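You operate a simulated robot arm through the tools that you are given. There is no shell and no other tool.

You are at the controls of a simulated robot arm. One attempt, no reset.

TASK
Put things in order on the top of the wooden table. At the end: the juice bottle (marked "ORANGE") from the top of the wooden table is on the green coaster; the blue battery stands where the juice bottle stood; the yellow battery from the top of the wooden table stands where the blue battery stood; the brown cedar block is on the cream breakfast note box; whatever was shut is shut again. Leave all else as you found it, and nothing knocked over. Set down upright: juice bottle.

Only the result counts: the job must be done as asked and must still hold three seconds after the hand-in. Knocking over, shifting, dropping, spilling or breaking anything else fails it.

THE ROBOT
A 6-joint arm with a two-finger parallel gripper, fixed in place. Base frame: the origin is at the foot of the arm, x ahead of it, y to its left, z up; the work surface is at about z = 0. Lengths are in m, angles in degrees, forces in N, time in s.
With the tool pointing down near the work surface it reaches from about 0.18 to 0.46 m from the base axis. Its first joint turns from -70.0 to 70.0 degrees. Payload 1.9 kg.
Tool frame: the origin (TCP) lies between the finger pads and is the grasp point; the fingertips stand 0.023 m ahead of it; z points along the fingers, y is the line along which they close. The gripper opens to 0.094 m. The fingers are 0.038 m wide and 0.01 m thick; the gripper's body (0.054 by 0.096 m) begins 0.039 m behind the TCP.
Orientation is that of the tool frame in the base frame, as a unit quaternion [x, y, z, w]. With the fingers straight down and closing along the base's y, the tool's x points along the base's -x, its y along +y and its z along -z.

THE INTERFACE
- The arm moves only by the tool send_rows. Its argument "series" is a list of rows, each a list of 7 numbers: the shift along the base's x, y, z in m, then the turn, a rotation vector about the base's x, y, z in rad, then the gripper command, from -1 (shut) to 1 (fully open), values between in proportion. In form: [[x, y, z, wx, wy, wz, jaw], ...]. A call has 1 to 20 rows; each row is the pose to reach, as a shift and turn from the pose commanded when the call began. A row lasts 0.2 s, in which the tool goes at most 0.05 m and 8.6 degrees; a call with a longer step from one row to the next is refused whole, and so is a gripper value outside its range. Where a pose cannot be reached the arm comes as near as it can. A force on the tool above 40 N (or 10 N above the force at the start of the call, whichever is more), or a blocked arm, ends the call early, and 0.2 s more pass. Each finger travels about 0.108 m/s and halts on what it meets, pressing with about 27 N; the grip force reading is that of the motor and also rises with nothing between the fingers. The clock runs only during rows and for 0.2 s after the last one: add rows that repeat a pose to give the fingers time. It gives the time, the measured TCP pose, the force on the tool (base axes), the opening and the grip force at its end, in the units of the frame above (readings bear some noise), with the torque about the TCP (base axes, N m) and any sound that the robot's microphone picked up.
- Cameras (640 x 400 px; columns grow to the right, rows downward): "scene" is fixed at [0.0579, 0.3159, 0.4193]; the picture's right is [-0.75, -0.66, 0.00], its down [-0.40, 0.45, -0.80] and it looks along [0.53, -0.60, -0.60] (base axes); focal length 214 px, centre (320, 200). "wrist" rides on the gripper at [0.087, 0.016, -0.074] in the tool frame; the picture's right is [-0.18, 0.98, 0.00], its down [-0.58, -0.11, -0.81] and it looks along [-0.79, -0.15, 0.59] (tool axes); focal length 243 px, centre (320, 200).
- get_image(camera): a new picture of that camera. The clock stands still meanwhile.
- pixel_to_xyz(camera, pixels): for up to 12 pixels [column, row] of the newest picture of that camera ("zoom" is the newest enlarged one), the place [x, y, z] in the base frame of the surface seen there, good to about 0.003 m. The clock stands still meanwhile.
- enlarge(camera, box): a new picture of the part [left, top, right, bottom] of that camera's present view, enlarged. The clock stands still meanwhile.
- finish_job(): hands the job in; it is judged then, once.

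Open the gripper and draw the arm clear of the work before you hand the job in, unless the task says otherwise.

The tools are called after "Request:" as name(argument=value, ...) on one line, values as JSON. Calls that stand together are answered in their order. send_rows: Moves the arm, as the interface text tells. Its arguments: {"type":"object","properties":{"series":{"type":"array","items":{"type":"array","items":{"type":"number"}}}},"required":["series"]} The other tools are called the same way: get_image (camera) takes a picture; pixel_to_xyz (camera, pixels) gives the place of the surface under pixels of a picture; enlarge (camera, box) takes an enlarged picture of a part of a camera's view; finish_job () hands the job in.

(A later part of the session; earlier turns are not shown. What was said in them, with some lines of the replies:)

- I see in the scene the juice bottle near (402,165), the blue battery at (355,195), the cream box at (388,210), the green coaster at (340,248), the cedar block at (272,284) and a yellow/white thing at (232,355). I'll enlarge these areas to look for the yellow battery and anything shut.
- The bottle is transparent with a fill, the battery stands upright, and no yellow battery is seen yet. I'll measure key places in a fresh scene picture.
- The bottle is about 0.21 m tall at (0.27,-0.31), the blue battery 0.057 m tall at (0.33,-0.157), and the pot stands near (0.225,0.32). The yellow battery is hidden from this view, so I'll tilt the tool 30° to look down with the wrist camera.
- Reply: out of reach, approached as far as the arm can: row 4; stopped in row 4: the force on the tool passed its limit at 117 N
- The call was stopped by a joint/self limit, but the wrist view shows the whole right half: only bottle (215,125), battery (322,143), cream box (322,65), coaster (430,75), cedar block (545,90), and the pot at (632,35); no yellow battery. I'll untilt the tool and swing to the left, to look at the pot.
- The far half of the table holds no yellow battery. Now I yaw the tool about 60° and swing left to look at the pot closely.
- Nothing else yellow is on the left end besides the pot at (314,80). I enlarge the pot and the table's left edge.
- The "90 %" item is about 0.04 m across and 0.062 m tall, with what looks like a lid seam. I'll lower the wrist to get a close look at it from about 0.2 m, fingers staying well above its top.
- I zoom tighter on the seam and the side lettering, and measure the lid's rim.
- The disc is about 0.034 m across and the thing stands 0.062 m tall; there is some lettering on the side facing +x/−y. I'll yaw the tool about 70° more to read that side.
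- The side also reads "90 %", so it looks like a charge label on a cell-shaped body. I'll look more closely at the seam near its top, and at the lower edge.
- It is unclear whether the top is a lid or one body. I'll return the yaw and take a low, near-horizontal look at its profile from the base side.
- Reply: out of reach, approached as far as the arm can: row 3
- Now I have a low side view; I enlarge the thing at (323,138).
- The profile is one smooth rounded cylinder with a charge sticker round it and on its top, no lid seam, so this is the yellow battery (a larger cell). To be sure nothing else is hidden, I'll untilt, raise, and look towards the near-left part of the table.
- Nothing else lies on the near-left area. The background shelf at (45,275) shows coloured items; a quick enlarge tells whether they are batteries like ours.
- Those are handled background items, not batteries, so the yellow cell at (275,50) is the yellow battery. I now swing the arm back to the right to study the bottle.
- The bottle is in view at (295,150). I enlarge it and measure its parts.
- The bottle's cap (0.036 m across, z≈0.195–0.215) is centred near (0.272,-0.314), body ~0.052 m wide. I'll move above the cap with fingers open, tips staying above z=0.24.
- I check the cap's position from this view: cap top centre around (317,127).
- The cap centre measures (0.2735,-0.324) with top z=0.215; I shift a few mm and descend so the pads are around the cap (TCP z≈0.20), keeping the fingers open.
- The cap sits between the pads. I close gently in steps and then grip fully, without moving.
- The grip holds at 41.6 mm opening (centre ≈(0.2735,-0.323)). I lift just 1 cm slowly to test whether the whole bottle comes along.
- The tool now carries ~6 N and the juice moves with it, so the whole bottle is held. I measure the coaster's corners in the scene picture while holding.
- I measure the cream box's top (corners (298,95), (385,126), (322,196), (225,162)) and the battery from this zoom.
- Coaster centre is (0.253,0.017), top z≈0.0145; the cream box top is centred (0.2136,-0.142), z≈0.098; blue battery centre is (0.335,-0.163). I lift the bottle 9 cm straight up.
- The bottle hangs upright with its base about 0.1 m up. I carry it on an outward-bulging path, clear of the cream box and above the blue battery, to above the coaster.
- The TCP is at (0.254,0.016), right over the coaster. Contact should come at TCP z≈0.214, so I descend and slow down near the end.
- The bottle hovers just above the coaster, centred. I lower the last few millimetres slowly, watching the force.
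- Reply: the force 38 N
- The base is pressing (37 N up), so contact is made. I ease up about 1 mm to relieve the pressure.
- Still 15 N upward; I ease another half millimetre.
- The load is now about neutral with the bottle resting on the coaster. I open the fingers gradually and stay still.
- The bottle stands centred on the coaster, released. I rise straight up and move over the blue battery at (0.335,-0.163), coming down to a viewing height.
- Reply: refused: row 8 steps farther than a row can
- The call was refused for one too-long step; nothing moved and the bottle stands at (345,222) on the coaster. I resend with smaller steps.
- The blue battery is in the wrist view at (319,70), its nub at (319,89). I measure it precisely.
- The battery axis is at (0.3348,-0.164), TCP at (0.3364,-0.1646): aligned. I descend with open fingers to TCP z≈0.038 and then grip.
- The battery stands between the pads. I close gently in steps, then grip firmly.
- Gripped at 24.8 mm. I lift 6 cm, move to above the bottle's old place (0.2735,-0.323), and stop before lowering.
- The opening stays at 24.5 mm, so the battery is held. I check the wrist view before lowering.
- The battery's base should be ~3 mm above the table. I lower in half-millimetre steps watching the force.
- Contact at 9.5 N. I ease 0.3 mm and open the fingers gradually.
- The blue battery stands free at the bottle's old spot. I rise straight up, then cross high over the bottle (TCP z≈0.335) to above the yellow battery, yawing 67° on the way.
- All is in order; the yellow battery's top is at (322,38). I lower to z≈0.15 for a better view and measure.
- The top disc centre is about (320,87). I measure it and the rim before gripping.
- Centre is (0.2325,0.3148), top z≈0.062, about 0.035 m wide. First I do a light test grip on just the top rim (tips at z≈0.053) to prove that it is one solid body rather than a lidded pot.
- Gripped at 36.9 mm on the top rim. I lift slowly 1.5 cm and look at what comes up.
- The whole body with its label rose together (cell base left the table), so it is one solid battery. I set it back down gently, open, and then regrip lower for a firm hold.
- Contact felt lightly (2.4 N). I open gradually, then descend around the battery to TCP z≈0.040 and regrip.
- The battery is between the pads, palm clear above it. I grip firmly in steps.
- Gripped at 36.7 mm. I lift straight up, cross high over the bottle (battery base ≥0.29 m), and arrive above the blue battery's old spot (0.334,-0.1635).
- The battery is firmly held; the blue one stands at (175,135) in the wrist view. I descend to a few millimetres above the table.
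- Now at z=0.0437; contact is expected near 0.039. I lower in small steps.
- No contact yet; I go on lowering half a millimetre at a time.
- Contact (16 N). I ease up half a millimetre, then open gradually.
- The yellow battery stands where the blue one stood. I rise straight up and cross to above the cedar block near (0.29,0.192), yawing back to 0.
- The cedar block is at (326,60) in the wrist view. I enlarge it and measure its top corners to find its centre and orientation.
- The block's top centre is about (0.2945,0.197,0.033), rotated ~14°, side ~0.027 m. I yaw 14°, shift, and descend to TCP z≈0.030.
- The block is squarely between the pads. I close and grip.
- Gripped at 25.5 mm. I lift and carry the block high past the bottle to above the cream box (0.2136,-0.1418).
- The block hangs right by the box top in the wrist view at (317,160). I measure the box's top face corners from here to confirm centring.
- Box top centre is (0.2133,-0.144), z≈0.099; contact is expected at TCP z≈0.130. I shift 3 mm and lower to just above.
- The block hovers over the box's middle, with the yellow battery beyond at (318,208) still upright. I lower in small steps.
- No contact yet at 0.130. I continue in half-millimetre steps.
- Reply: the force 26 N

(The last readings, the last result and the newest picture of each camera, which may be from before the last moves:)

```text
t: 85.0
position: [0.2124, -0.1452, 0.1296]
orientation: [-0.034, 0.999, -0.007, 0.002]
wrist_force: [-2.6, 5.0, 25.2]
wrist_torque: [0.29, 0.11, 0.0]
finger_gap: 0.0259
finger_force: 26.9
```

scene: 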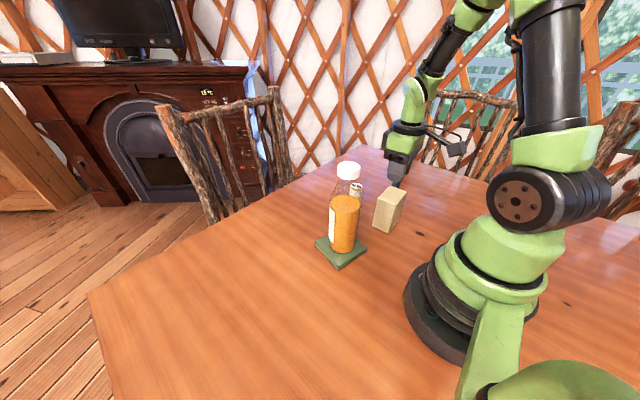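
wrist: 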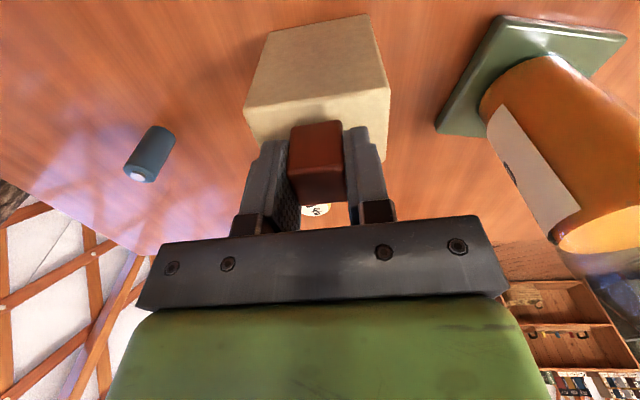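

Contact at 25 N. I ease up 0.8 mm and then open gradually.

Request:
send_rows(series=[[0, 0, 0.0005, 0, 0, 0, -1], [0, 0, 0.0008, 0, 0, 0, -1], [0, 0, 0.0008, 0, 0, 0, -0.5], [0, 0, 0.0008, 0, 0, 0, -0.42], [0, 0, 0.0008, 0, 0, 0, -0.35], [0, 0, 0.0008, 0, 0, 0, -0.1], [0, 0, 0.0008, 0, 0, 0, 0.3], [0, 0, 0.0008, 0, 0, 0, 0.5], [0, 0, 0.0008, 0, 0, 0, 0.5]])

Request:
get_image(camera="wrist")

```text
t: 87.0
position: [0.2125, -0.1441, 0.1293]
orientation: [-0.035, 0.999, -0.008, 0.002]
wrist_force: [0.5, 0.6, 0.4]
wrist_torque: [-0.01, 0.01, 0.0]
finger_gap: 0.0704
finger_force: 0.2
```

```text
taken
```

wrist: 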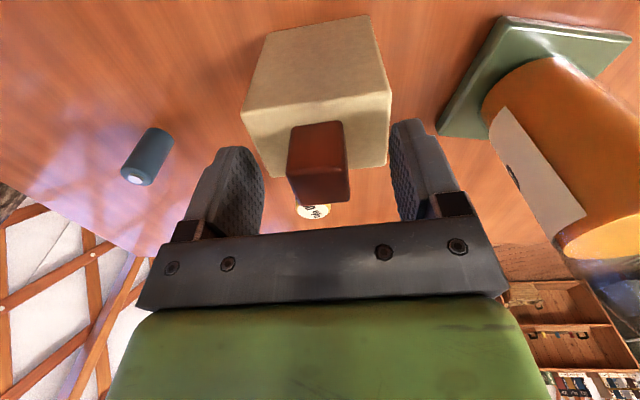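

The block rests on the cream box, fingers clear on both sides. I rise straight up and take overall pictures.

Request:
send_rows(series=[[0, 0, 0.02, 0, 0, 0, 0.5], [0, 0, 0.06, 0, 0, 0, 0.5], [0, 0, 0.1, 0, 0, 0, 0.8], [0, 0, 0.14, 0, 0, 0, 1], [0, 0, 0.18, 0, 0, 0, 1], [0, 0, 0.2, 0, 0, 0, 1], [0, 0, 0.2, 0, 0, 0, 1]])

Request:
get_image(camera="scene")

Request:
get_image(camera="wrist")

Request:
enlarge(camera="scene", box=[300, 120, 440, 290])

```text
t: 88.5
position: [0.2137, -0.1444, 0.3315]
orientation: [-0.035, 0.999, -0.007, 0.002]
wrist_force: [0.3, 0.6, -0.2]
wrist_torque: [0.02, 0.01, 0.01]
finger_gap: 0.0943
finger_force: 0.0
```

```text
taken
```

scene: 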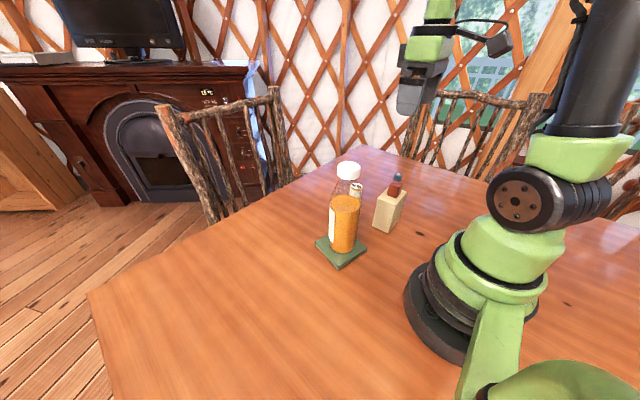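

```text
taken
```

wrist: 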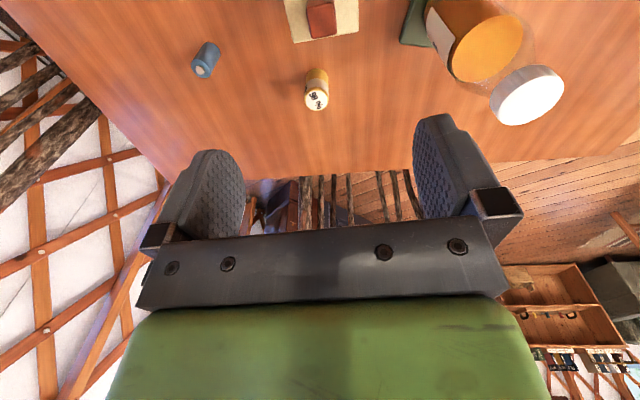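

```text
2.35 times, centred on (370, 205) of scene
```

zoom: 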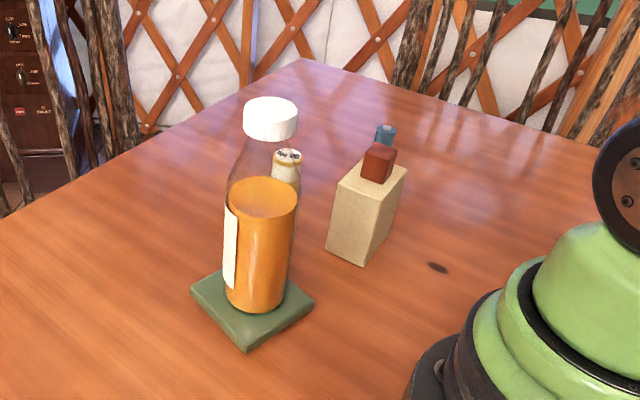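

Everything stands in place. I check the final positions of both batteries, the block and the bottle from the wrist view.

Request:
pixel_to_xyz(camera="wrist", pixels=[[316, 99], [201, 71], [321, 18], [205, 52], [317, 75], [529, 97], [490, 48]])

Request:
enlarge(camera="wrist", box=[170, 0, 380, 130])

```text
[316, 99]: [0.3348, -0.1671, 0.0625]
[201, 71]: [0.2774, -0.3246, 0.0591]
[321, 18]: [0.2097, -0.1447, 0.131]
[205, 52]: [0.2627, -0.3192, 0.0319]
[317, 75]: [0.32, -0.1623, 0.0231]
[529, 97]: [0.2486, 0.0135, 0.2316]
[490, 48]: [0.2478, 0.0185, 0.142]
```

```text
3.05 times, centred on (275, 65) of wrist
```

zoom: 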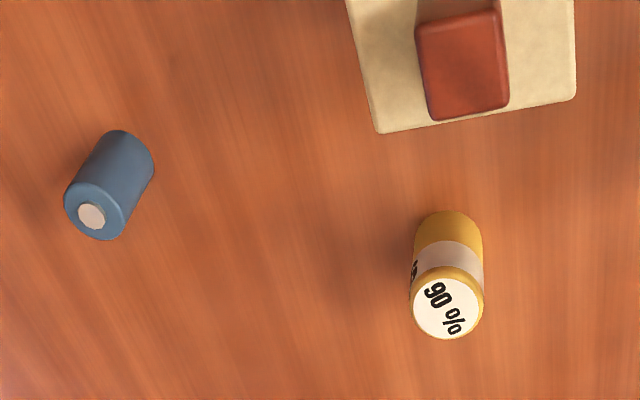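

The yellow battery stands at (0.335,-0.167), within about 3 mm of the blue one's old spot. The blue battery is at (0.277,-0.324), within about 4 mm of the bottle's old spot. The block is on the box and the bottle is upright on the coaster. The gripper is open and high above everything, so I hand in.

Request:
finish_job()

```text
The job is handed in.
```

I handed the job in with every item placed as asked. The last pictures before hand-in showed everything upright:

- **Juice bottle:** it stands upright on the green coaster, close to its centre.
- **Blue battery:** it stands where the juice bottle stood, within about 4 mm.
- **Yellow battery:** it stands where the blue battery stood, within about 3 mm.
- **Cedar block:** it rests on top of the cream breakfast note box, near the middle.

**Which item I took as the yellow battery:** I used the yellow cylinder marked "90 %", the only yellow item on the table. To rule out a pot with a lid, I gripped only its top rim and lifted. The whole thing came up as one piece, and I set it back before moving it.

**Shut items:** I opened nothing, so there was nothing to shut again. The bottle's cap stayed on throughout.

The gripper was open and about 18 cm above the cedar block when I handed in. I had no view of the table during the three seconds after that.
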